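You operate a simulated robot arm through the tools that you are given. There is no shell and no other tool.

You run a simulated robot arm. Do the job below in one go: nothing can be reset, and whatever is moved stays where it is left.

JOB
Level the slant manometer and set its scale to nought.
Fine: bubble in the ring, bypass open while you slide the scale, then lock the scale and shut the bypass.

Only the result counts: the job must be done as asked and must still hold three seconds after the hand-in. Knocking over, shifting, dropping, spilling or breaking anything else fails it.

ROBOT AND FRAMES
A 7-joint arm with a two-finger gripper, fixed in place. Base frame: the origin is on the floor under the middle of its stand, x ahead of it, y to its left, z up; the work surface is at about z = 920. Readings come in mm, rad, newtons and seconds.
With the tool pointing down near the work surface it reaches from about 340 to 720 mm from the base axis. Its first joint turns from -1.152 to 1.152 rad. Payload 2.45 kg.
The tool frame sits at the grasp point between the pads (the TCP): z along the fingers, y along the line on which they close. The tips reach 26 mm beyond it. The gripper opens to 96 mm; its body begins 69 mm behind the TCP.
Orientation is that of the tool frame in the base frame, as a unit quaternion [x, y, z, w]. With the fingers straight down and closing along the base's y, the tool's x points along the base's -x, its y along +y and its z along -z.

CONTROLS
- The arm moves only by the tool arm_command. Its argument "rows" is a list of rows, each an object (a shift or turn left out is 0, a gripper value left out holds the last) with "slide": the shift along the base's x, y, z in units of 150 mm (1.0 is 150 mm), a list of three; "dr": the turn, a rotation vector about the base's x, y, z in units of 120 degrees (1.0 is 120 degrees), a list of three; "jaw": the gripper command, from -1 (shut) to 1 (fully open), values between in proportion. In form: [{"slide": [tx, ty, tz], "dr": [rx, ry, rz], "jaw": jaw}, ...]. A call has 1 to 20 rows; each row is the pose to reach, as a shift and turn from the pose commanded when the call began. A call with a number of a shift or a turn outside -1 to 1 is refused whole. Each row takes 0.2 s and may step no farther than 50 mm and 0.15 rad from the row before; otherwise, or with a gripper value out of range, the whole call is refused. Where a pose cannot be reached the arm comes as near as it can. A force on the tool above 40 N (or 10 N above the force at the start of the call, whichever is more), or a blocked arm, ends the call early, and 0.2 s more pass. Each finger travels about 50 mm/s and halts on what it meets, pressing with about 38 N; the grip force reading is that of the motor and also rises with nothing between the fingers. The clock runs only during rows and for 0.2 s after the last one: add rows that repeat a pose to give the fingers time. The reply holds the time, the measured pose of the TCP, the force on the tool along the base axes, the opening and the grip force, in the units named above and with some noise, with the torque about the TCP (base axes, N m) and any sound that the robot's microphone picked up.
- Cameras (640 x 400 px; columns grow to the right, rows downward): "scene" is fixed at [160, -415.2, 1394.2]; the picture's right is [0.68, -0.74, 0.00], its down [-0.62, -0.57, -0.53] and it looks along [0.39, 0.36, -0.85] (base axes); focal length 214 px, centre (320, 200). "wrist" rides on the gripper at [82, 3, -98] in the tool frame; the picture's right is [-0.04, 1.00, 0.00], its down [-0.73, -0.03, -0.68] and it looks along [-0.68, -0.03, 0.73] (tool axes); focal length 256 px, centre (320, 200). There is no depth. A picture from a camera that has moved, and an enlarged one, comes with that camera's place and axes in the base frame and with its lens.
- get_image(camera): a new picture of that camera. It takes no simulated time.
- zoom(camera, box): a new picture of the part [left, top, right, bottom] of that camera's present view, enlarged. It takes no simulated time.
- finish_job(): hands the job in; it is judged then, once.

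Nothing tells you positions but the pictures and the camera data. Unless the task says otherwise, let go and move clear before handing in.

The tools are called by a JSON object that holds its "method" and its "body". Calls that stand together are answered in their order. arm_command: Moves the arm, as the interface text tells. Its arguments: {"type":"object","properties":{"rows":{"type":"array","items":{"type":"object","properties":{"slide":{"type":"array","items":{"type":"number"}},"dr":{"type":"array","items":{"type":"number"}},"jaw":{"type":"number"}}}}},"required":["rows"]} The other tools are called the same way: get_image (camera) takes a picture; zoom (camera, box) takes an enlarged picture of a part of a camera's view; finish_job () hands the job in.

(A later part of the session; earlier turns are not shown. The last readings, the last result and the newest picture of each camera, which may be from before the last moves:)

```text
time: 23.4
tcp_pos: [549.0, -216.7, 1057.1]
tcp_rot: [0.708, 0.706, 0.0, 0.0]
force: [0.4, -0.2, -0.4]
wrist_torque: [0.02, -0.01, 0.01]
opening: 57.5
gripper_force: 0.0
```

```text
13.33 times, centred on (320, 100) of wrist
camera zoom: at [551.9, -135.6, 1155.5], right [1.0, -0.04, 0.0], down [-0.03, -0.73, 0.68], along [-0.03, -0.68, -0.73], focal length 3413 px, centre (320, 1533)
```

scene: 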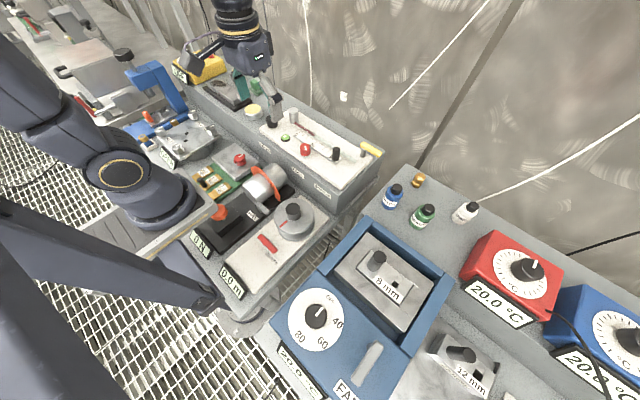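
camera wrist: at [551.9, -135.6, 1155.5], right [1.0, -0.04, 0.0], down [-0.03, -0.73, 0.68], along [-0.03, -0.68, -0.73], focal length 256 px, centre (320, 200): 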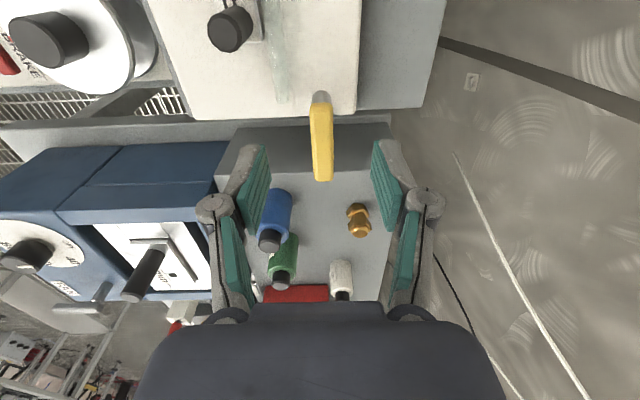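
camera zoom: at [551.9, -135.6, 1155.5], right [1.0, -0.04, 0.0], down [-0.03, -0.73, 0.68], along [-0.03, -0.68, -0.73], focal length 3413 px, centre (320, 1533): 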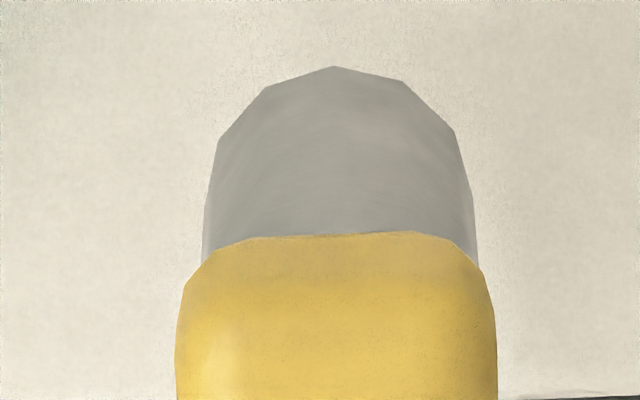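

The post axis comes out at about (549, -217) and the lever spans y≈-204 to -260. I'll descend so the pads straddle the lever over its pivot, then close.

{"method": "arm_command", "body": {"rows": [{"slide": [0.007, 0, -0.12]}, {"slide": [0.007, 0, -0.24]}, {"slide": [0.007, 0, -0.34]}, {"slide": [0.007, 0, -0.34]}]}}

{"method": "get_image", "body": {"camera": "wrist"}}

{"method": "zoom", "body": {"camera": "scene", "box": [330, 115, 400, 170]}}

```text
time: 24.4
tcp_pos: [549.3, -218.6, 1007.0]
tcp_rot: [0.708, 0.706, 0.0, 0.0]
force: [-0.5, -0.5, 0.6]
wrist_torque: [0.04, -0.03, 0.01]
opening: 57.7
gripper_force: 0.0
```

```text
taken
camera wrist: at [552.3, -136.4, 1104.3], right [1.0, -0.04, 0.0], down [-0.03, -0.73, 0.68], along [-0.03, -0.68, -0.73], focal length 256 px, centre (320, 200)
```

wrist: 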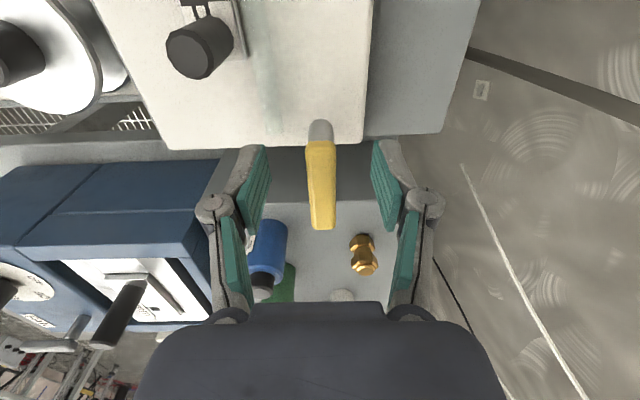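

```text
7.27 times, centred on (365, 142) of scene
camera zoom: at [160.0, -415.2, 1394.2], right [0.68, -0.74, 0.0], down [-0.62, -0.57, -0.53], along [0.39, 0.36, -0.85], focal length 1560 px, centre (-7, 618)
```

zoom: 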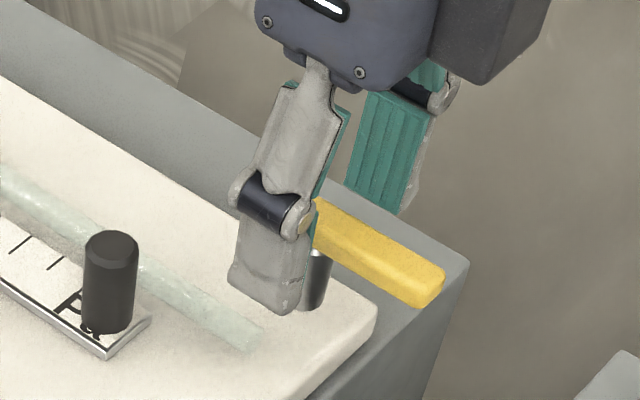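

{"method": "arm_command", "body": {"rows": [{"jaw": -0.3}, {"jaw": -0.6}, {"jaw": -0.85}, {"jaw": -0.85}, {"jaw": -0.85}, {"jaw": -0.85}]}}

{"method": "zoom", "body": {"camera": "scene", "box": [330, 115, 400, 170]}}

{"method": "zoom", "body": {"camera": "wrist", "box": [200, 100, 440, 250]}}

```text
time: 25.8
tcp_pos: [549.3, -217.1, 1005.7]
tcp_rot: [0.707, 0.707, 0.001, 0.001]
force: [6.4, -1.4, -2.5]
wrist_torque: [-0.07, -0.16, -0.05]
opening: 15.8
gripper_force: 41.0
```

```text
7.27 times, centred on (365, 142) of scene
camera zoom: at [160.3, -415.2, 1394.1], right [0.68, -0.74, 0.0], down [-0.62, -0.57, -0.53], along [0.39, 0.36, -0.85], focal length 1560 px, centre (-7, 618)
```

zoom: 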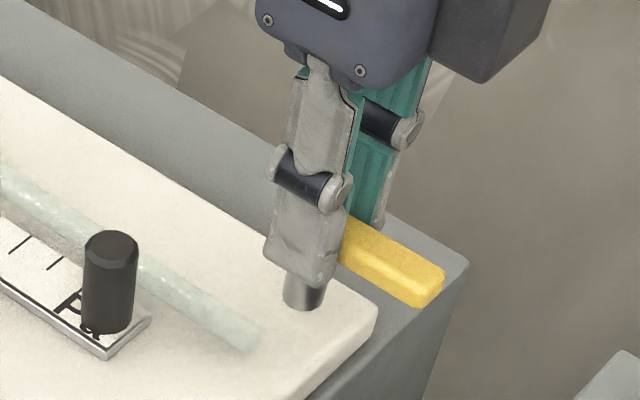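

```text
2.67 times, centred on (320, 175) of wrist
camera zoom: at [552.8, -136.3, 1104.6], right [1.0, -0.04, 0.0], down [-0.03, -0.73, 0.68], along [-0.03, -0.68, -0.73], focal length 683 px, centre (320, 267)
```

zoom: 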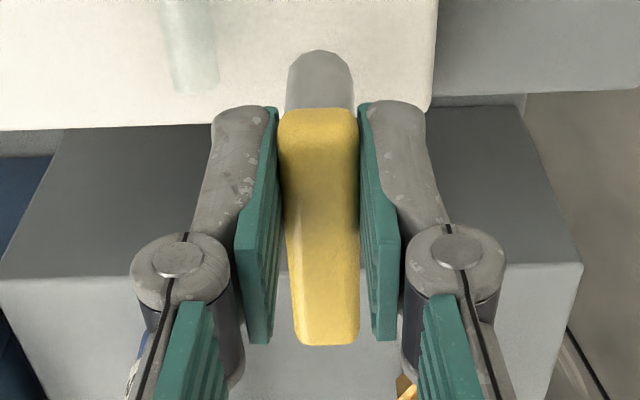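

I've gripped the lever at 15.8 mm. I'll try 20° counter-clockwise about the pivot and watch the torque and the liquid column.

{"method": "arm_command", "body": {"rows": [{"slide": [0.007, 0, 0]}, {"slide": [0.007, 0, 0], "dr": [0, 0, 0.042]}, {"slide": [0.007, 0, 0], "dr": [0, 0, 0.084]}, {"slide": [0.007, 0, 0], "dr": [0, 0, 0.125]}, {"slide": [0.007, 0, 0], "dr": [0, 0, 0.167]}, {"slide": [0.007, 0, 0], "dr": [0, 0, 0.167]}]}}

{"method": "zoom", "body": {"camera": "scene", "box": [330, 115, 400, 170]}}

{"method": "zoom", "body": {"camera": "scene", "box": [280, 110, 350, 165]}}

{"method": "zoom", "body": {"camera": "wrist", "box": [200, 100, 440, 250]}}

```text
time: 27.2
tcp_pos: [549.6, -217.3, 1006.1]
tcp_rot: [0.574, 0.819, 0.0, -0.001]
force: [-5.8, 4.5, 5.1]
wrist_torque: [-0.49, 0.2, -1.41]
opening: 23.6
gripper_force: 45.2
```

```text
7.27 times, centred on (365, 142) of scene
camera zoom: at [159.8, -415.0, 1394.2], right [0.68, -0.74, 0.0], down [-0.62, -0.57, -0.53], along [0.39, 0.36, -0.85], focal length 1560 px, centre (-7, 618)
```

zoom: 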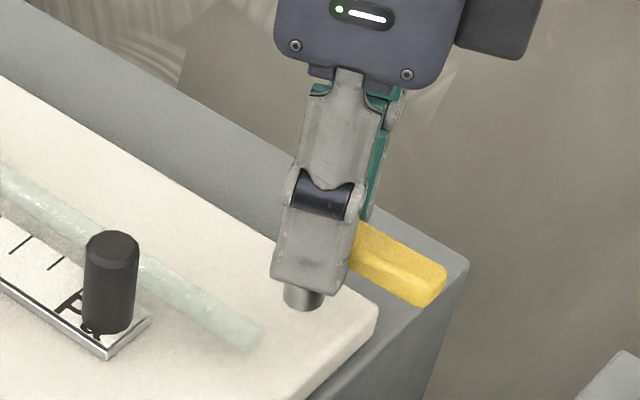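

```text
7.27 times, centred on (315, 138) of scene
camera zoom: at [159.8, -415.0, 1394.2], right [0.68, -0.74, 0.0], down [-0.62, -0.57, -0.53], along [0.39, 0.36, -0.85], focal length 1560 px, centre (356, 654)
```

zoom: 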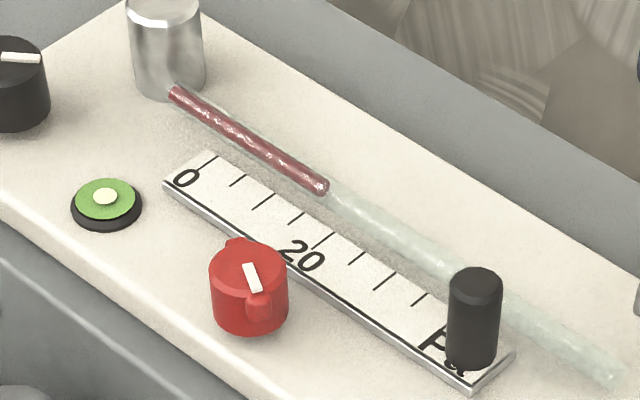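

```text
2.67 times, centred on (320, 175) of wrist
camera zoom: at [524.7, -139.4, 1104.4], right [0.95, 0.3, 0.0], down [0.22, -0.7, 0.68], along [0.21, -0.65, -0.74], focal length 683 px, centre (320, 267)
```

zoom: 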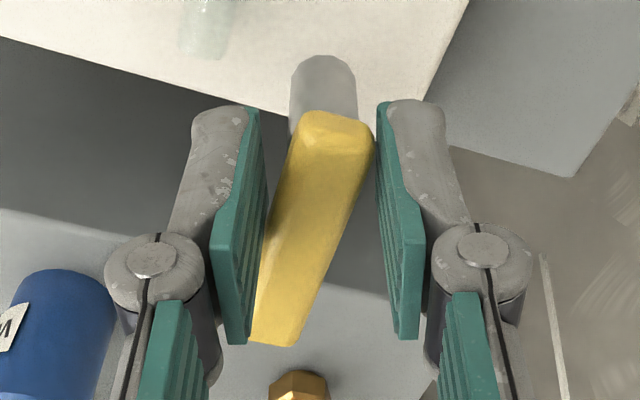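

Counter-clockwise is against a stop: the lever stayed put and the pads opened. I'll turn back and try 30° clockwise instead.

{"method": "arm_command", "body": {"rows": [{"dr": [0, 0, -0.05]}, {"dr": [0, 0, -0.1]}, {"dr": [0, 0, -0.15]}, {"dr": [0, 0, -0.167]}, {"dr": [0, 0, -0.167]}, {"dr": [0, 0, -0.209]}, {"dr": [0, 0, -0.25]}, {"dr": [0, 0, -0.292]}, {"dr": [0, 0, -0.334]}, {"dr": [0, 0, -0.334]}]}}

{"method": "zoom", "body": {"camera": "scene", "box": [330, 115, 400, 170]}}

{"method": "zoom", "body": {"camera": "scene", "box": [280, 110, 350, 165]}}

{"method": "zoom", "body": {"camera": "wrist", "box": [200, 100, 440, 250]}}

```text
time: 29.4
tcp_pos: [548.7, -218.2, 1005.2]
tcp_rot: [0.82, 0.572, 0.0, -0.002]
force: [-19.8, 0.4, -4.8]
wrist_torque: [0.4, 0.3, 0.06]
opening: 15.7
gripper_force: 42.2
```

```text
7.27 times, centred on (365, 142) of scene
camera zoom: at [159.6, -415.2, 1394.2], right [0.68, -0.74, 0.0], down [-0.62, -0.57, -0.53], along [0.39, 0.36, -0.85], focal length 1560 px, centre (-7, 618)
```

zoom: 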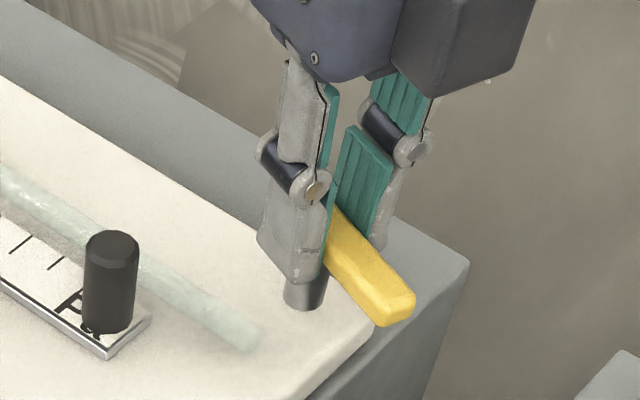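

```text
7.27 times, centred on (315, 138) of scene
camera zoom: at [159.6, -415.2, 1394.2], right [0.68, -0.74, 0.0], down [-0.62, -0.57, -0.53], along [0.39, 0.36, -0.85], focal length 1560 px, centre (356, 654)
```

zoom: 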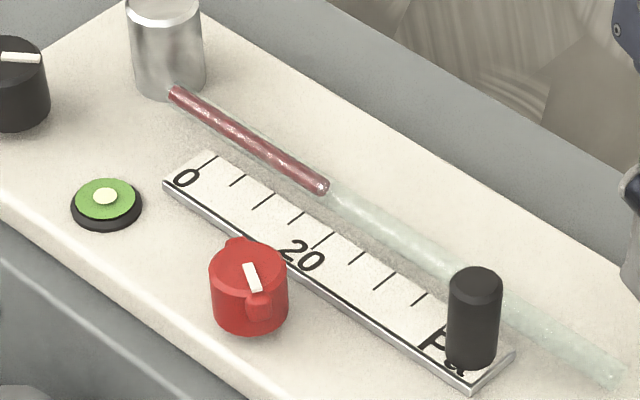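

```text
2.67 times, centred on (320, 175) of wrist
camera zoom: at [580.4, -142.2, 1103.8], right [0.92, -0.38, 0.0], down [-0.28, -0.68, 0.68], along [-0.26, -0.63, -0.73], focal length 683 px, centre (320, 267)
```

zoom: 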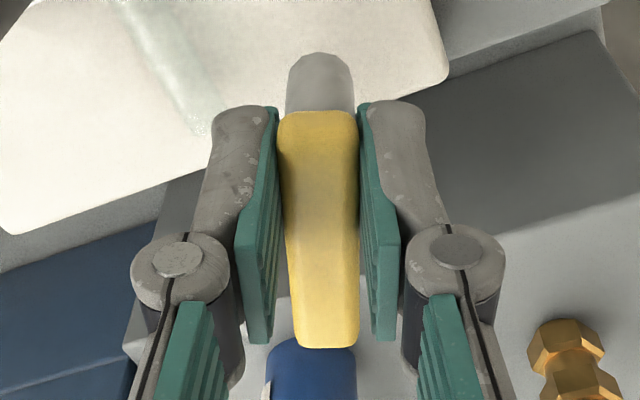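

The lever moves freely clockwise, so it will swing towards -x. To keep the wrist well inside its range I'll release, rise, and come back with the hand turned round by 180°.

{"method": "arm_command", "body": {"rows": [{"slide": [-0.01, 0, 0], "jaw": -0.3}, {"slide": [-0.01, 0, 0], "jaw": 0.2}, {"slide": [-0.01, 0, 0], "jaw": 0.2}, {"slide": [0, 0, 0.2]}, {"slide": [0, 0, 0.4], "dr": [0, 0, 0.07]}, {"slide": [0, 0, 0.4], "dr": [0, 0, 0.14]}, {"slide": [0, 0, 0.4], "dr": [0, 0, 0.21]}, {"slide": [0, 0, 0.4], "dr": [0, 0, 0.28]}, {"slide": [0, 0, 0.4], "dr": [0, 0, 0.35]}, {"slide": [0, 0, 0.4], "dr": [0, 0, 0.42]}, {"slide": [0, 0, 0.4], "dr": [0, 0, 0.49]}, {"slide": [0, 0, 0.4], "dr": [0, 0, 0.56]}, {"slide": [0, 0, 0.4], "dr": [0, 0, 0.63]}, {"slide": [0, 0, 0.4], "dr": [0, 0, 0.7]}, {"slide": [0, 0, 0.4], "dr": [0, 0, 0.77]}, {"slide": [0, 0, 0.4], "dr": [0, 0, 0.84]}, {"slide": [0, 0, 0.4], "dr": [0, 0, 0.9167]}]}}

```text
refused: row 17 steps farther than a row can; nothing moved
```

{"method": "arm_command", "body": {"rows": [{"slide": [-0.01, 0, 0], "jaw": -0.3}, {"slide": [-0.01, 0, 0], "jaw": 0.2}, {"slide": [-0.01, 0, 0], "jaw": 0.2}, {"slide": [0, 0, 0.2]}, {"slide": [0, 0, 0.4], "dr": [0, 0, 0.07]}, {"slide": [0, 0, 0.4], "dr": [0, 0, 0.14]}, {"slide": [0, 0, 0.4], "dr": [0, 0, 0.21]}, {"slide": [0, 0, 0.4], "dr": [0, 0, 0.28]}, {"slide": [0, 0, 0.4], "dr": [0, 0, 0.35]}, {"slide": [0, 0, 0.4], "dr": [0, 0, 0.42]}, {"slide": [0, 0, 0.4], "dr": [0, 0, 0.49]}, {"slide": [0, 0, 0.4], "dr": [0, 0, 0.56]}, {"slide": [0, 0, 0.4], "dr": [0, 0, 0.63]}, {"slide": [0, 0, 0.4], "dr": [0, 0, 0.7]}, {"slide": [0, 0, 0.4], "dr": [0, 0, 0.77]}, {"slide": [0, 0, 0.4], "dr": [0, 0, 0.84]}, {"slide": [0, 0, 0.4], "dr": [0, 0, 0.91]}]}}

{"method": "get_image", "body": {"camera": "wrist"}}

{"method": "zoom", "body": {"camera": "scene", "box": [330, 115, 400, 170]}}

```text
time: 33.0
tcp_pos: [551.3, -218.8, 1066.1]
tcp_rot: [0.006, 1.0, 0.0, 0.0]
force: [0.2, -0.5, -0.9]
wrist_torque: [0.01, -0.02, -0.01]
opening: 57.6
gripper_force: 0.1
```

```text
taken
camera wrist: at [469.0, -213.1, 1164.2], right [0.05, 1.0, 0.0], down [0.73, -0.04, 0.68], along [0.68, -0.04, -0.73], focal length 256 px, centre (320, 200)
```

wrist: 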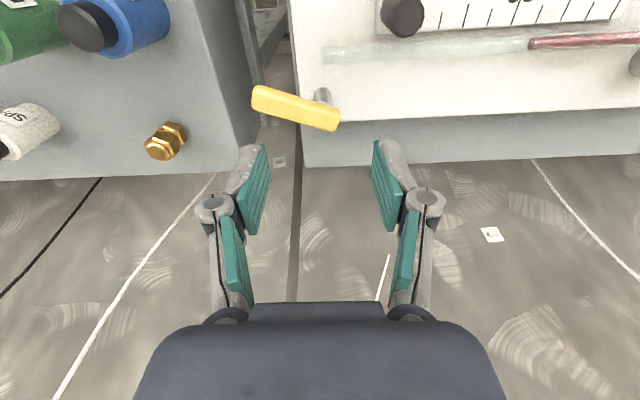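

```text
7.27 times, centred on (365, 142) of scene
camera zoom: at [160.0, -415.2, 1394.2], right [0.68, -0.74, 0.0], down [-0.62, -0.57, -0.53], along [0.39, 0.36, -0.85], focal length 1560 px, centre (-7, 618)
```

zoom: 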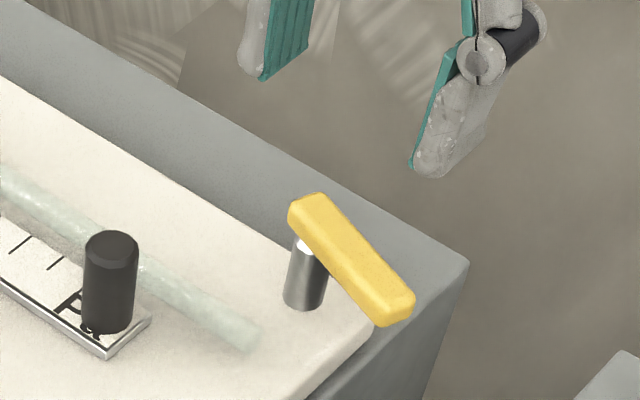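

{"method": "arm_command", "body": {"rows": [{"dr": [0, 0, 0.0655]}, {"dr": [0, 0, 0.131]}, {"dr": [0, 0, 0.1965]}, {"dr": [0, 0, 0.262]}, {"dr": [0, 0, 0.3275]}, {"dr": [0, 0, 0.393]}, {"dr": [0, 0, 0.4585]}, {"dr": [0, 0, 0.524]}, {"slide": [-0.007, 0, 0], "dr": [0, 0, 0.589]}, {"slide": [-0.007, 0, -0.1], "dr": [0, 0, 0.589]}, {"slide": [-0.007, 0, -0.1], "dr": [0, 0, 0.589]}]}}

{"method": "get_image", "body": {"camera": "wrist"}}

{"method": "zoom", "body": {"camera": "scene", "box": [330, 115, 400, 170]}}

```text
time: 35.4
tcp_pos: [550.1, -217.0, 1050.9]
tcp_rot: [-0.572, 0.82, 0.0, -0.001]
force: [-0.4, 0.2, -0.1]
wrist_torque: [0.01, -0.01, 0.03]
opening: 57.5
gripper_force: 0.0
```

```text
taken
camera wrist: at [518.1, -292.7, 1149.3], right [-0.92, 0.38, 0.0], down [0.28, 0.68, 0.68], along [0.26, 0.63, -0.73], focal length 256 px, centre (320, 200)
```

wrist: 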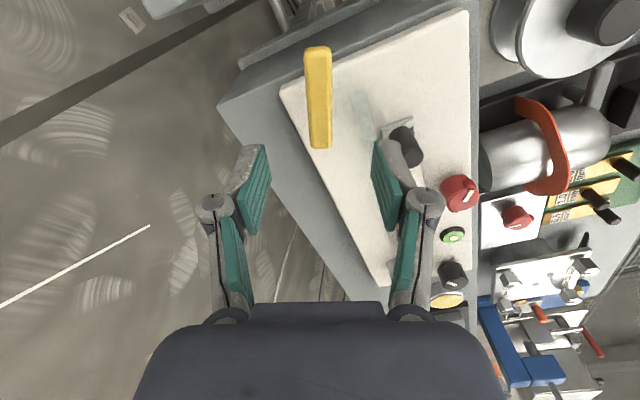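

```text
7.27 times, centred on (365, 142) of scene
camera zoom: at [160.0, -415.2, 1394.2], right [0.68, -0.74, 0.0], down [-0.62, -0.57, -0.53], along [0.39, 0.36, -0.85], focal length 1560 px, centre (-7, 618)
```

zoom: 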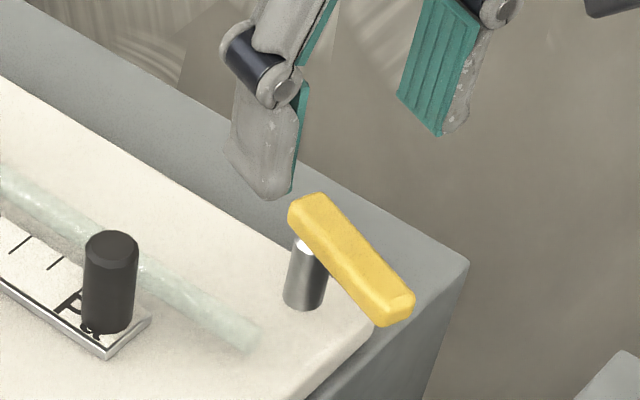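

The hand is aligned with the lever. I'll descend, close, and swing it clockwise.

{"method": "arm_command", "body": {"rows": [{"slide": [0, 0, -0.1]}, {"slide": [0, 0, -0.2]}, {"slide": [0, 0, -0.3]}, {"slide": [0, 0, -0.3]}, {"slide": [0, 0, -0.3], "jaw": -0.3}, {"slide": [0, 0, -0.3], "jaw": -0.6}, {"slide": [0, 0, -0.3], "jaw": -0.85}, {"slide": [0, 0, -0.3], "jaw": -0.85}, {"slide": [0, 0, -0.3], "jaw": -0.85}]}}

{"method": "zoom", "body": {"camera": "scene", "box": [330, 115, 400, 170]}}

```text
time: 37.4
tcp_pos: [550.0, -216.7, 1005.0]
tcp_rot: [-0.572, 0.82, 0.0, -0.001]
force: [-5.1, 2.7, -0.4]
wrist_torque: [-0.02, 0.15, 0.02]
opening: 15.7
gripper_force: 41.6
```

```text
7.27 times, centred on (365, 142) of scene
camera zoom: at [159.9, -415.1, 1394.2], right [0.68, -0.74, 0.0], down [-0.62, -0.57, -0.53], along [0.39, 0.36, -0.85], focal length 1560 px, centre (-7, 618)
```

zoom: 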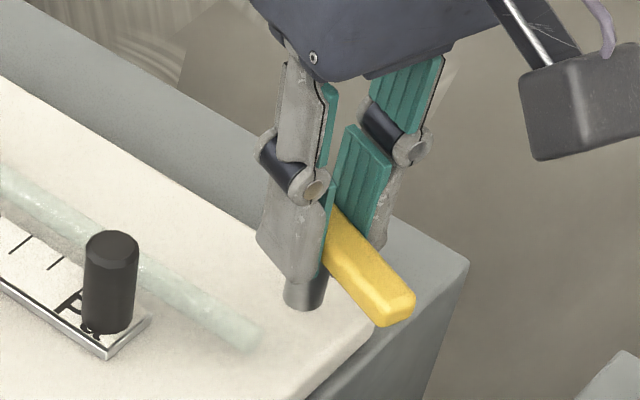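

{"method": "arm_command", "body": {"rows": [{"slide": [-0.003, 0, 0], "dr": [0, 0, -0.0625]}, {"slide": [-0.003, 0, 0], "dr": [0, 0, -0.125]}, {"slide": [-0.003, 0, 0], "dr": [0, 0, -0.1875]}, {"slide": [-0.003, 0, 0], "dr": [0, 0, -0.25]}, {"slide": [-0.003, 0, 0], "dr": [0, 0, -0.25]}]}}

{"method": "zoom", "body": {"camera": "scene", "box": [280, 110, 400, 185]}}

```text
time: 38.6
tcp_pos: [548.0, -216.0, 1007.0]
tcp_rot: [-0.339, 0.941, 0.002, -0.001]
force: [-11.1, 8.1, -5.6]
wrist_torque: [0.81, -0.46, 0.0]
opening: 15.7
gripper_force: 41.4
```

```text
5.33 times, centred on (340, 148) of scene
camera zoom: at [159.8, -415.0, 1394.2], right [0.68, -0.74, 0.0], down [-0.62, -0.57, -0.53], along [0.39, 0.36, -0.85], focal length 1144 px, centre (213, 480)
```

zoom: 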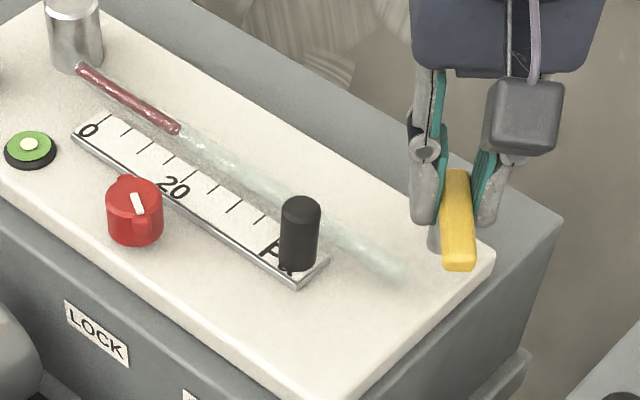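

The lever is following. I'll ease the position slightly and turn the remaining 40°.

{"method": "arm_command", "body": {"rows": [{"slide": [-0.01, 0.008, 0], "dr": [0, 0, -0.0]}, {"slide": [-0.01, 0.008, 0], "dr": [0, 0, -0.0625]}, {"slide": [-0.01, 0.008, 0], "dr": [0, 0, -0.125]}, {"slide": [-0.01, 0.008, 0], "dr": [0, 0, -0.1875]}, {"slide": [-0.01, 0.008, 0], "dr": [0, 0, -0.25]}, {"slide": [-0.01, 0.008, 0], "dr": [0, 0, -0.25]}]}}

{"method": "zoom", "body": {"camera": "scene", "box": [280, 110, 400, 185]}}

```text
time: 40.0
tcp_pos: [547.4, -215.4, 1005.4]
tcp_rot: [-0.084, 0.996, 0.001, 0.0]
force: [-1.7, 5.3, -15.6]
wrist_torque: [0.28, -0.74, -0.01]
opening: 15.9
gripper_force: 42.1
```

```text
5.33 times, centred on (340, 148) of scene
camera zoom: at [160.2, -415.1, 1394.1], right [0.68, -0.74, 0.0], down [-0.62, -0.57, -0.53], along [0.39, 0.36, -0.85], focal length 1144 px, centre (213, 480)
```

zoom: 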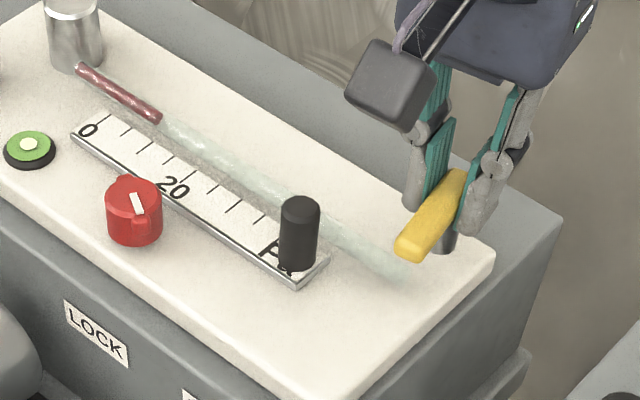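

The liquid column is falling back, so the bypass is opening. I'll finish the last 10° and let the column settle.

{"method": "arm_command", "body": {"rows": [{"slide": [0, 0, 0.003], "dr": [0, 0, -0.04]}, {"slide": [0, 0, 0.003], "dr": [0, 0, -0.08]}, {"slide": [0, 0, 0.003], "dr": [0, 0, -0.08]}, {"slide": [0, 0, 0.003], "dr": [0, 0, -0.08]}, {"slide": [0, 0, 0.003], "dr": [0, 0, -0.08]}]}}

{"method": "zoom", "body": {"camera": "scene", "box": [280, 110, 400, 185]}}

```text
time: 41.2
tcp_pos: [547.9, -215.4, 1006.3]
tcp_rot: [-0.002, 1.0, 0.001, 0.0]
force: [3.3, 9.2, -22.5]
wrist_torque: [0.23, -0.24, -0.02]
opening: 15.5
gripper_force: 41.5
```

```text
5.33 times, centred on (340, 148) of scene
camera zoom: at [160.5, -415.0, 1394.1], right [0.68, -0.74, 0.0], down [-0.62, -0.57, -0.53], along [0.39, 0.36, -0.85], focal length 1144 px, centre (213, 480)
```

zoom: 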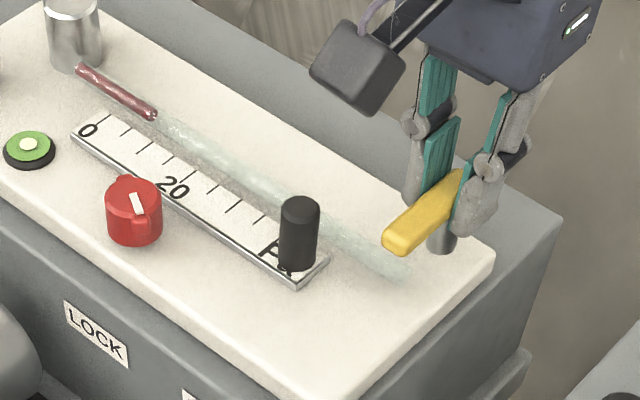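

{"method": "arm_command", "body": {"rows": [{"slide": [0, 0.005, -0.005], "dr": [0, 0, -0.02]}, {"slide": [0, 0.005, -0.007], "dr": [0, 0, -0.04]}, {"slide": [0, 0.005, -0.007], "dr": [0, 0, -0.04]}]}}

{"method": "zoom", "body": {"camera": "scene", "box": [280, 110, 400, 185]}}

```text
time: 42.0
tcp_pos: [547.6, -215.0, 1005.7]
tcp_rot: [0.04, 0.999, 0.0, 0.0]
force: [-1.4, 7.6, -4.3]
wrist_torque: [0.15, 0.51, 1.2]
opening: 16.5
gripper_force: 42.3
```

```text
5.33 times, centred on (340, 148) of scene
camera zoom: at [160.1, -415.0, 1394.2], right [0.68, -0.74, 0.0], down [-0.62, -0.57, -0.53], along [0.39, 0.36, -0.85], focal length 1144 px, centre (213, 480)
```

zoom: 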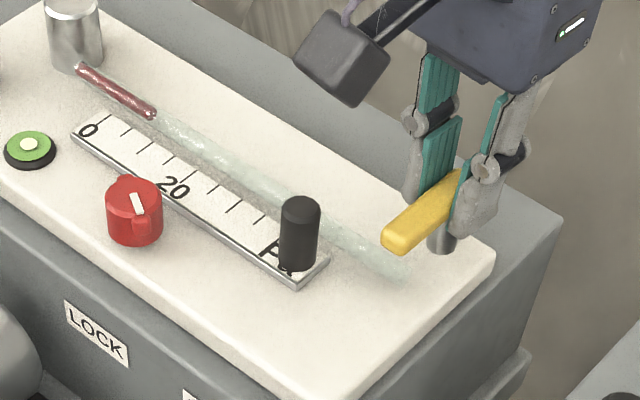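

A stop shows at 90°, so the bypass is fully open, and the column has dropped to a new resting place. I'll release the lever and rise, then look closely at the lock, the scale and the column.

{"method": "arm_command", "body": {"rows": [{"dr": [0, 0, 0.02], "jaw": -0.6}, {"dr": [0, 0, 0.03], "jaw": -0.2}, {"dr": [0, 0, 0.03], "jaw": 0.2}, {"dr": [0, 0, 0.03], "jaw": 0.2}, {"slide": [0, 0, 0.2], "dr": [0, 0, 0.04]}, {"slide": [0, 0, 0.45], "dr": [0, 0, 0.04]}, {"slide": [-0.2, 0.2, 0.6], "dr": [0, 0, 0.04]}, {"slide": [-0.4, 0.4, 0.7], "dr": [0, 0, 0.04]}, {"slide": [-0.6, 0.6, 0.7], "dr": [0, 0, 0.04]}, {"slide": [-0.8, 0.8, 0.7], "dr": [0, 0, 0.04]}, {"slide": [-0.95, 0.9, 0.7], "dr": [0, 0, 0.04]}, {"slide": [-0.95, 0.9, 0.7], "dr": [0, 0, 0.04]}]}}

{"method": "get_image", "body": {"camera": "wrist"}}

{"method": "zoom", "body": {"camera": "scene", "box": [260, 100, 390, 190]}}

```text
time: 44.6
tcp_pos: [405.4, -80.7, 1110.1]
tcp_rot: [-0.002, 1.0, 0.0, 0.0]
force: [-0.3, 0.5, 0.2]
wrist_torque: [0.0, -0.02, 0.02]
opening: 58.0
gripper_force: 0.0
```

```text
taken
camera wrist: at [323.7, -77.5, 1209.5], right [0.04, 1.0, 0.0], down [0.73, -0.03, 0.68], along [0.68, -0.03, -0.73], focal length 256 px, centre (320, 200)
```

wrist: 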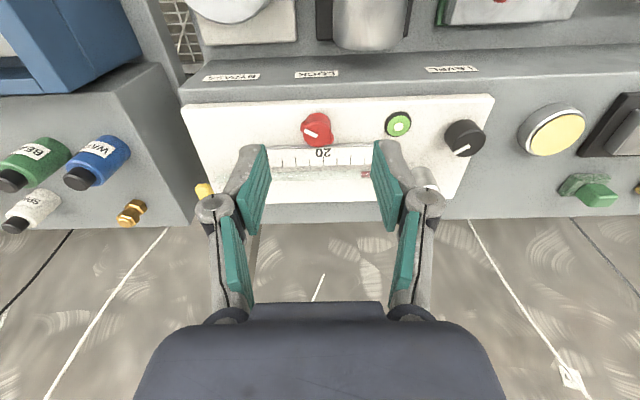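

```text
4.44 times, centred on (325, 145) of scene
camera zoom: at [160.0, -415.1, 1394.2], right [0.68, -0.74, 0.0], down [-0.62, -0.57, -0.53], along [0.39, 0.36, -0.85], focal length 953 px, centre (298, 444)
```

zoom: 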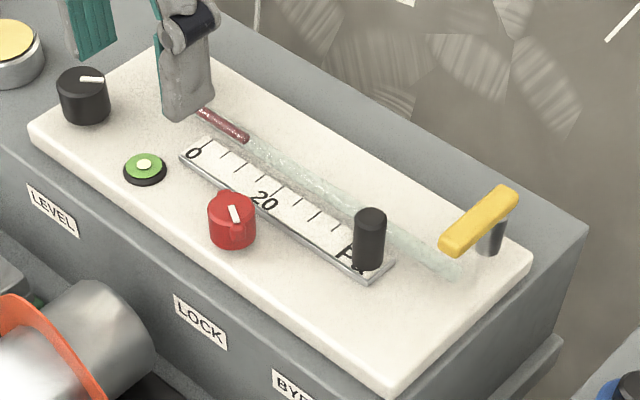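

{"method": "zoom", "body": {"camera": "wrist", "box": [290, 100, 350, 150]}}

{"method": "zoom", "body": {"camera": "scene", "box": [290, 135, 325, 160]}}

```text
8.00 times, centred on (320, 125) of wrist
camera zoom: at [323.7, -77.5, 1209.5], right [0.04, 1.0, 0.0], down [0.73, -0.03, 0.68], along [0.68, -0.03, -0.73], focal length 2048 px, centre (320, 800)
```

zoom: 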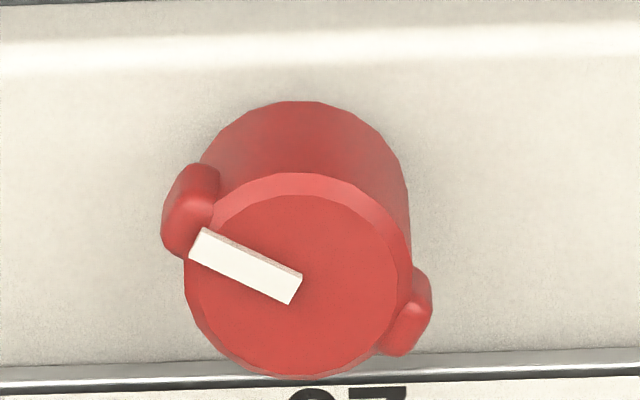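

```text
16.00 times, centred on (308, 148) of scene
camera zoom: at [160.0, -415.1, 1394.2], right [0.68, -0.74, 0.0], down [-0.62, -0.57, -0.53], along [0.39, 0.36, -0.85], focal length 3432 px, centre (520, 1040)
```

zoom: 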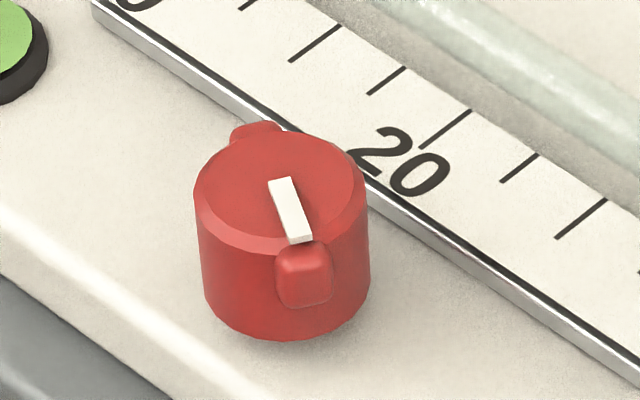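

The lock knob is at (455, -86.5), top z≈969, about 29.5 mm across with two small wings. I'll bring the hand over it with the fingers closing along x so the pads miss the wings.

{"method": "arm_command", "body": {"rows": [{"slide": [0.03, 0, -0.06], "dr": [0, 0, -0.0682]}, {"slide": [0.06, -0.01, -0.12], "dr": [0, 0, -0.1364]}, {"slide": [0.09, -0.01, -0.18], "dr": [0, 0, -0.2045]}, {"slide": [0.12, -0.02, -0.24], "dr": [0, 0, -0.2727]}, {"slide": [0.15, -0.02, -0.3], "dr": [0, 0, -0.3409]}, {"slide": [0.18, -0.02, -0.36], "dr": [0, 0, -0.4091]}, {"slide": [0.21, -0.03, -0.42], "dr": [0, 0, -0.4773]}, {"slide": [0.24, -0.03, -0.48], "dr": [0, 0, -0.5455]}, {"slide": [0.27, -0.04, -0.54], "dr": [0, 0, -0.6136]}, {"slide": [0.3, -0.04, -0.6], "dr": [0, 0, -0.6818]}, {"slide": [0.336, -0.043, -0.67], "dr": [0, 0, -0.75]}, {"slide": [0.336, -0.043, -0.67], "dr": [0, 0, -0.75]}]}}

{"method": "get_image", "body": {"camera": "wrist"}}

{"method": "zoom", "body": {"camera": "scene", "box": [260, 100, 390, 190]}}

```text
time: 47.2
tcp_pos: [454.6, -86.7, 1010.2]
tcp_rot: [0.706, 0.708, 0.001, 0.0]
force: [0.1, -0.2, -0.1]
wrist_torque: [-0.01, -0.01, 0.01]
opening: 57.6
gripper_force: 0.0
```

```text
taken
camera wrist: at [458.4, -5.7, 1108.5], right [1.0, -0.04, 0.0], down [-0.03, -0.73, 0.68], along [-0.03, -0.68, -0.73], focal length 256 px, centre (320, 200)
```

wrist: 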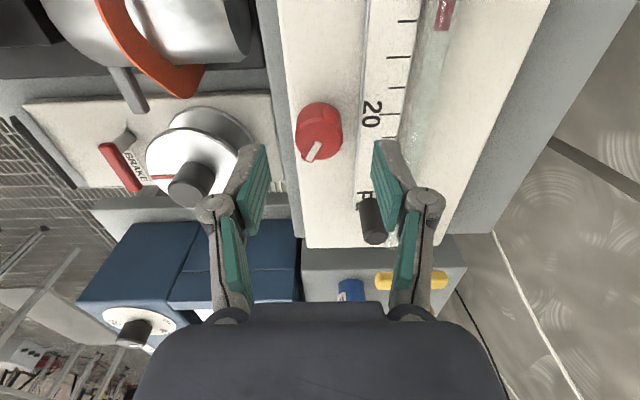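

```text
4.44 times, centred on (325, 145) of scene
camera zoom: at [160.0, -415.2, 1394.2], right [0.68, -0.74, 0.0], down [-0.62, -0.57, -0.53], along [0.39, 0.36, -0.85], focal length 953 px, centre (298, 444)
```

zoom: 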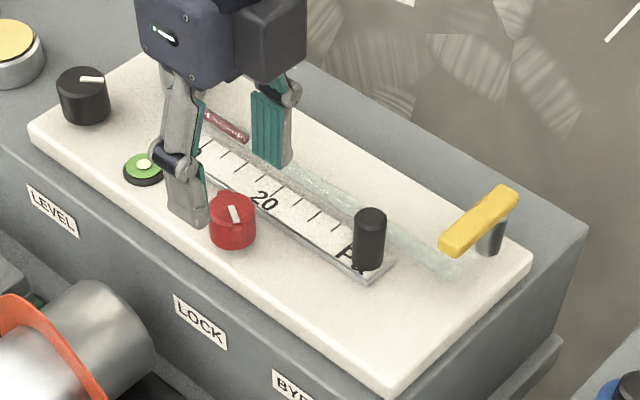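

The knob sits between the fingers, so I'll descend and close.

{"method": "arm_command", "body": {"rows": [{"slide": [0, 0, -0.1]}, {"slide": [0, 0, -0.2]}, {"slide": [0, 0, -0.227]}, {"slide": [0, 0, -0.227]}, {"slide": [0, 0, -0.227], "jaw": -0.1}, {"slide": [0, 0, -0.227], "jaw": -0.5}, {"slide": [0, 0, -0.227], "jaw": -0.6}, {"slide": [0, 0, -0.227], "jaw": -0.6}]}}

{"method": "zoom", "body": {"camera": "wrist", "box": [200, 90, 440, 240]}}

{"method": "zoom", "body": {"camera": "scene", "box": [260, 100, 390, 190]}}

```text
time: 49.0
tcp_pos: [456.1, -86.9, 975.3]
tcp_rot: [0.705, 0.709, -0.001, 0.0]
force: [-5.8, -0.4, 0.4]
wrist_torque: [0.0, 0.18, 0.05]
opening: 29.7
gripper_force: 44.5
```

```text
2.67 times, centred on (320, 165) of wrist
camera zoom: at [457.9, -5.3, 1073.7], right [1.0, -0.04, 0.0], down [-0.03, -0.73, 0.68], along [-0.03, -0.68, -0.73], focal length 683 px, centre (320, 293)
```

zoom: 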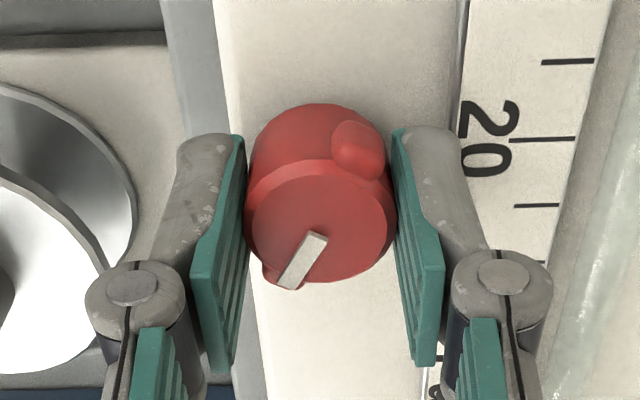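

```text
4.44 times, centred on (325, 145) of scene
camera zoom: at [159.9, -415.2, 1394.2], right [0.68, -0.74, 0.0], down [-0.62, -0.57, -0.53], along [0.39, 0.36, -0.85], focal length 953 px, centre (298, 444)
```

zoom: 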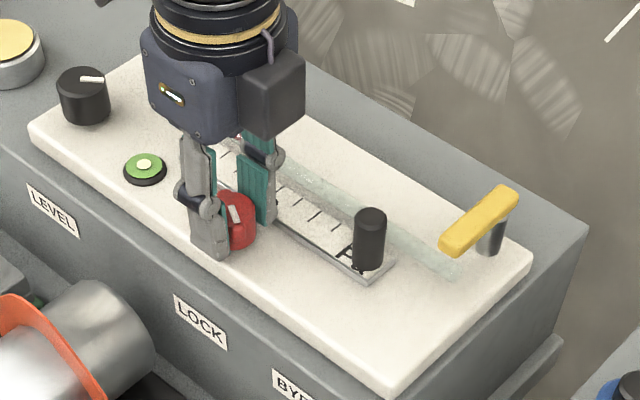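

Gripped at 29.7 mm. I'll turn it 20° counter-clockwise and read the torque.

{"method": "arm_command", "body": {"rows": [{"slide": [-0.004, 0, 0], "dr": [0, 0, 0.056]}, {"slide": [-0.004, 0, 0], "dr": [0, 0, 0.111]}, {"slide": [-0.004, 0, 0], "dr": [0, 0, 0.167]}, {"slide": [-0.004, 0, 0], "dr": [0, 0, 0.167]}]}}

{"method": "zoom", "body": {"camera": "wrist", "box": [200, 90, 440, 240]}}

```text
time: 50.0
tcp_pos: [455.5, -87.9, 974.8]
tcp_rot: [0.57, 0.822, 0.0, 0.0]
force: [5.9, -0.7, -20.6]
wrist_torque: [0.06, -0.25, -0.05]
opening: 29.6
gripper_force: 45.1
```

```text
2.67 times, centred on (320, 165) of wrist
camera zoom: at [429.8, -9.1, 1073.7], right [0.95, 0.31, 0.0], down [0.23, -0.7, 0.68], along [0.21, -0.65, -0.73], focal length 683 px, centre (320, 293)
```

zoom: 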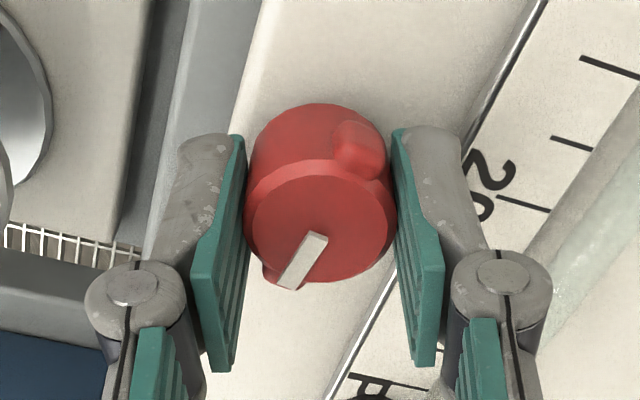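

It turns freely counter-clockwise, so I'll keep going that way to look for the end of travel.

{"method": "arm_command", "body": {"rows": [{"slide": [0, 0, -0.005], "dr": [0, 0, 0.056]}, {"slide": [0, 0, -0.005], "dr": [0, 0, 0.111]}, {"slide": [0, 0, -0.005], "dr": [0, 0, 0.167]}, {"slide": [0, 0, -0.005], "dr": [0, 0, 0.222]}, {"slide": [0, 0, -0.005], "dr": [0, 0, 0.278]}, {"slide": [0, 0, -0.005], "dr": [0, 0, 0.333]}, {"slide": [0, 0, -0.005], "dr": [0, 0, 0.333]}]}}

{"method": "zoom", "body": {"camera": "wrist", "box": [200, 90, 440, 240]}}

```text
time: 51.6
tcp_pos: [455.2, -85.7, 976.5]
tcp_rot: [0.256, 0.967, 0.0, 0.002]
force: [17.4, 8.8, 3.0]
wrist_torque: [0.48, 0.09, -0.02]
opening: 29.5
gripper_force: 44.9
```

```text
2.67 times, centred on (320, 165) of wrist
camera zoom: at [386.4, -42.8, 1073.5], right [0.53, 0.85, 0.0], down [0.62, -0.39, 0.68], along [0.58, -0.36, -0.73], focal length 683 px, centre (320, 293)
```

zoom: 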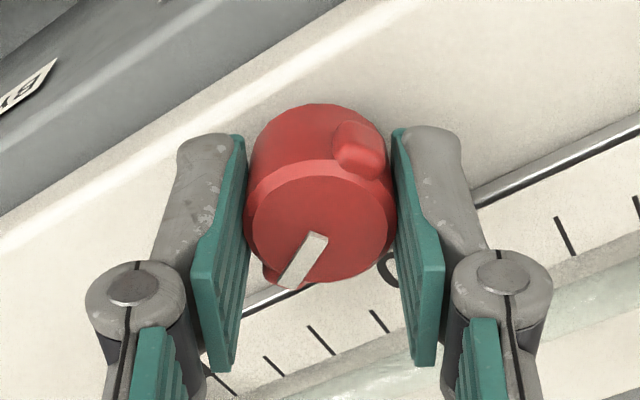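

{"method": "arm_command", "body": {"rows": [{"slide": [0.012, 0.007, 0], "dr": [0, 0, 0]}, {"slide": [0.012, 0.007, 0], "dr": [0, 0, 0.056]}, {"slide": [0.012, 0.007, 0], "dr": [0, 0, 0.111]}, {"slide": [0.012, 0.007, 0], "dr": [0, 0, 0.167]}, {"slide": [0.012, 0.007, 0], "dr": [0, 0, 0.222]}, {"slide": [0.012, 0.007, 0], "dr": [0, 0, 0.278]}, {"slide": [0.012, 0.007, 0], "dr": [0, 0, 0.333]}, {"slide": [0.012, 0.007, 0], "dr": [0, 0, 0.333]}]}}

{"method": "zoom", "body": {"camera": "wrist", "box": [200, 90, 440, 240]}}

{"method": "zoom", "body": {"camera": "scene", "box": [260, 100, 390, 190]}}

```text
time: 53.4
tcp_pos: [456.8, -84.7, 976.5]
tcp_rot: [-0.09, 0.996, 0.0, 0.001]
force: [5.5, 11.0, 18.5]
wrist_torque: [0.23, 0.25, -0.02]
opening: 29.3
gripper_force: 44.9
```

```text
2.67 times, centred on (320, 165) of wrist
camera zoom: at [375.4, -96.4, 1073.7], right [-0.14, 0.99, 0.0], down [0.73, 0.1, 0.68], along [0.67, 0.1, -0.73], focal length 683 px, centre (320, 293)
```

zoom: 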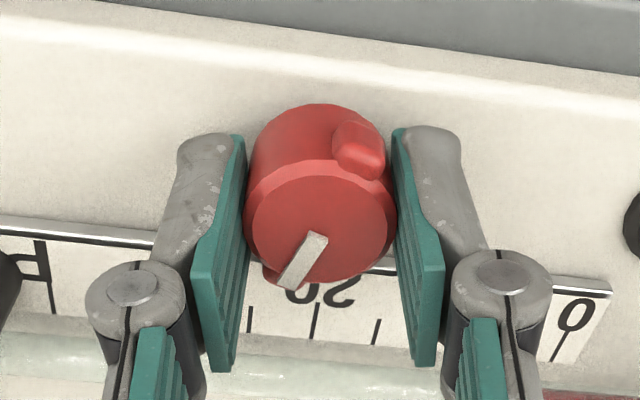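

```text
4.44 times, centred on (325, 145) of scene
camera zoom: at [160.0, -414.8, 1394.3], right [0.68, -0.74, 0.0], down [-0.62, -0.57, -0.53], along [0.39, 0.36, -0.85], focal length 953 px, centre (298, 444)
```

zoom: 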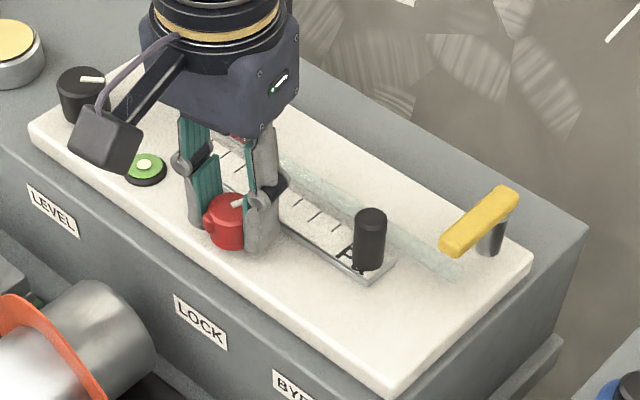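

{"method": "arm_command", "body": {"rows": [{"slide": [0.003, 0.006, 0.004], "dr": [0, 0, 0]}, {"slide": [0.003, 0.006, 0.004], "dr": [0, 0, 0.056]}, {"slide": [0.003, 0.006, 0.004], "dr": [0, 0, 0.111]}, {"slide": [0.003, 0.006, 0.004], "dr": [0, 0, 0.167]}, {"slide": [0.003, 0.006, 0.004], "dr": [0, 0, 0.222]}, {"slide": [0.003, 0.006, 0.004], "dr": [0, 0, 0.278]}, {"slide": [0.003, 0.006, 0.004], "dr": [0, 0, 0.333]}, {"slide": [0.003, 0.006, 0.004], "dr": [0, 0, 0.333]}]}}

{"method": "zoom", "body": {"camera": "wrist", "box": [200, 90, 440, 240]}}

```text
time: 55.2
tcp_pos: [457.0, -83.2, 975.5]
tcp_rot: [-0.425, 0.905, 0.001, -0.001]
force: [-7.7, 11.1, -2.2]
wrist_torque: [0.46, 0.01, -0.9]
opening: 29.1
gripper_force: 44.7
```

```text
2.67 times, centred on (320, 165) of wrist
camera zoom: at [401.2, -144.8, 1073.5], right [-0.74, 0.67, 0.0], down [0.49, 0.54, 0.68], along [0.45, 0.5, -0.73], focal length 683 px, centre (320, 293)
```

zoom: 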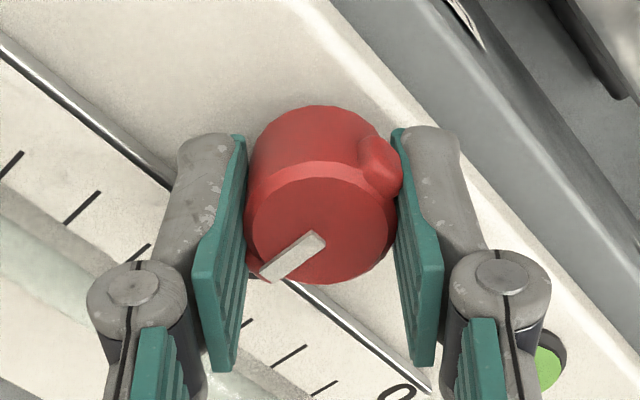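

The knob met a stop with the pointer at about +x, 120° counter-clockwise of where it started, so it should now be unlocked. I'll release, rise and view the scale.

{"method": "arm_command", "body": {"rows": [{"jaw": -0.3}, {"jaw": 0.1}, {"jaw": 0.1}, {"slide": [0, 0, 0.2], "jaw": 0.1}, {"slide": [0, 0, 0.45], "dr": [0, 0, -0.05]}, {"slide": [-0.1, 0, 0.7], "dr": [0, 0, -0.12]}, {"slide": [-0.2, 0, 0.85], "dr": [0, 0, -0.19]}, {"slide": [-0.3, 0, 0.9], "dr": [0, 0, -0.26]}, {"slide": [-0.35, 0, 0.9], "dr": [0, 0, -0.33]}, {"slide": [-0.35, 0, 0.9], "dr": [0, 0, -0.4]}, {"slide": [-0.35, 0, 0.9], "dr": [0, 0, -0.419]}, {"slide": [-0.35, 0, 0.9], "dr": [0, 0, -0.419]}]}}

{"method": "get_image", "body": {"camera": "wrist"}}

{"method": "zoom", "body": {"camera": "scene", "box": [260, 100, 390, 190]}}

```text
time: 57.8
tcp_pos: [405.1, -86.9, 1111.5]
tcp_rot: [0.002, 1.0, 0.0, 0.0]
force: [-0.5, 0.4, 0.3]
wrist_torque: [-0.01, 0.01, 0.0]
opening: 52.6
gripper_force: 0.0
```

```text
taken
camera wrist: at [323.0, -81.4, 1208.9], right [0.04, 1.0, 0.0], down [0.73, -0.03, 0.68], along [0.68, -0.03, -0.73], focal length 256 px, centre (320, 200)
```

wrist: 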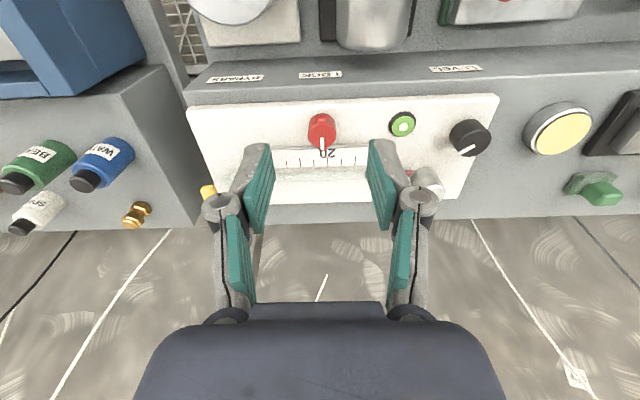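

```text
4.44 times, centred on (325, 145) of scene
camera zoom: at [160.0, -415.2, 1394.2], right [0.68, -0.74, 0.0], down [-0.62, -0.57, -0.53], along [0.39, 0.36, -0.85], focal length 953 px, centre (298, 444)
```

zoom: 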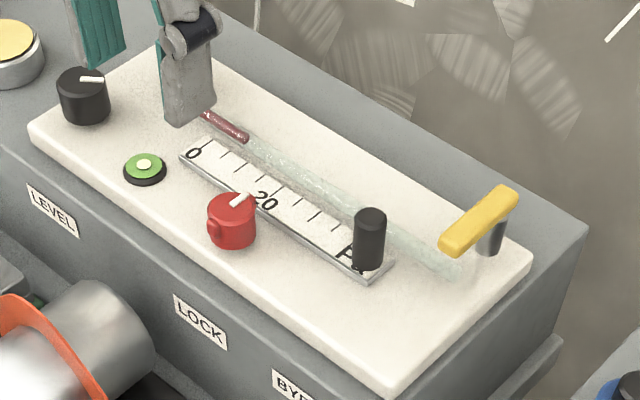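

{"method": "arm_command", "body": {"rows": [{"slide": [0, 0.2, 0]}, {"slide": [0, 0.36, 0]}, {"slide": [0, 0.36, 0]}]}}

{"method": "zoom", "body": {"camera": "wrist", "box": [270, 120, 370, 200]}}

{"method": "zoom", "body": {"camera": "scene", "box": [290, 110, 330, 140]}}

```text
time: 58.6
tcp_pos: [404.4, -30.2, 1111.4]
tcp_rot: [0.002, 1.0, 0.0, 0.0]
force: [0.4, 1.1, 0.0]
wrist_torque: [-0.03, 0.0, 0.0]
opening: 52.5
gripper_force: 0.1
```

```text
5.00 times, centred on (320, 160) of wrist
camera zoom: at [322.7, -26.5, 1209.2], right [0.04, 1.0, 0.0], down [0.73, -0.03, 0.68], along [0.68, -0.03, -0.73], focal length 1280 px, centre (320, 400)
```

zoom: 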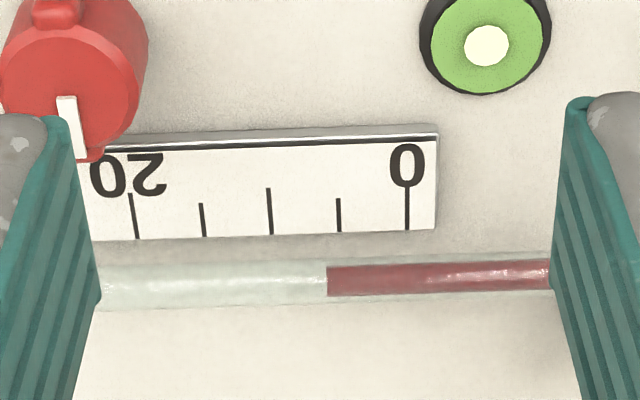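

```text
13.33 times, centred on (310, 125) of scene
camera zoom: at [160.0, -415.1, 1394.2], right [0.68, -0.74, 0.0], down [-0.62, -0.57, -0.53], along [0.39, 0.36, -0.85], focal length 2860 px, centre (453, 1200)
```

zoom: 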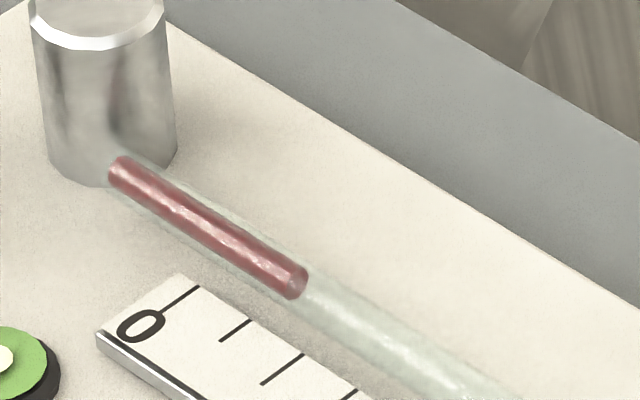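

With the bypass open, the meniscus is at y≈-33.6 and the 0 line at y≈-12.9, so the scale must slide about 20.7 mm towards -y. I'll move the camera over to locate the black scale handle precisely.

{"method": "arm_command", "body": {"rows": [{"slide": [0, -0.3, 0]}, {"slide": [0, -0.6, 0]}, {"slide": [0, -0.88, 0]}, {"slide": [0, -0.88, 0]}]}}

{"method": "zoom", "body": {"camera": "wrist", "box": [240, 100, 400, 200]}}

{"method": "zoom", "body": {"camera": "scene", "box": [325, 130, 375, 170]}}

```text
time: 59.6
tcp_pos: [405.5, -163.5, 1110.4]
tcp_rot: [0.002, 1.0, 0.0, 0.0]
force: [1.2, 0.2, 0.3]
wrist_torque: [-0.06, -0.01, -0.03]
opening: 52.9
gripper_force: 0.0
```

```text
4.00 times, centred on (320, 150) of wrist
camera zoom: at [322.9, -158.8, 1209.2], right [0.04, 1.0, 0.0], down [0.73, -0.03, 0.68], along [0.68, -0.03, -0.73], focal length 1024 px, centre (320, 400)
```

zoom: 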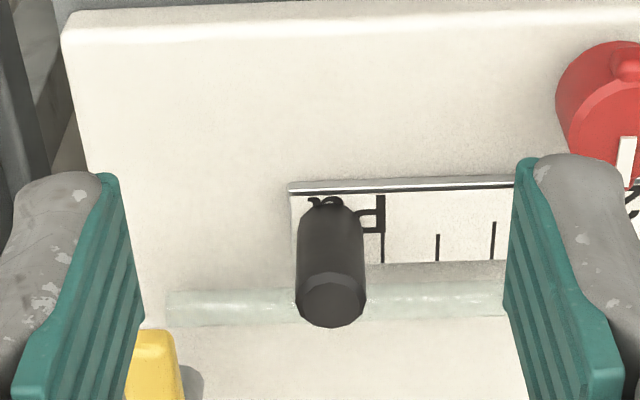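

```text
10.00 times, centred on (350, 150) of scene
camera zoom: at [160.0, -415.2, 1394.2], right [0.68, -0.74, 0.0], down [-0.62, -0.57, -0.53], along [0.39, 0.36, -0.85], focal length 2145 px, centre (20, 700)
```

zoom: 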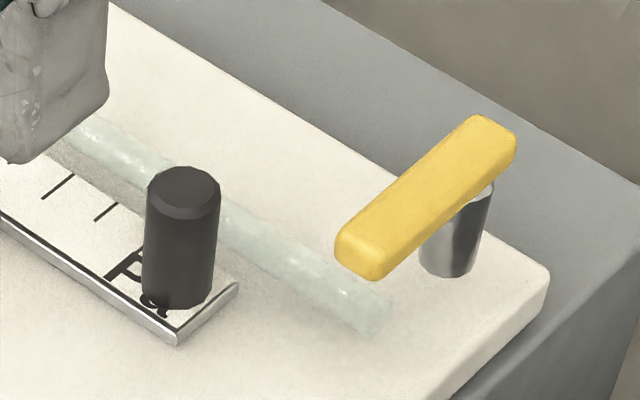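

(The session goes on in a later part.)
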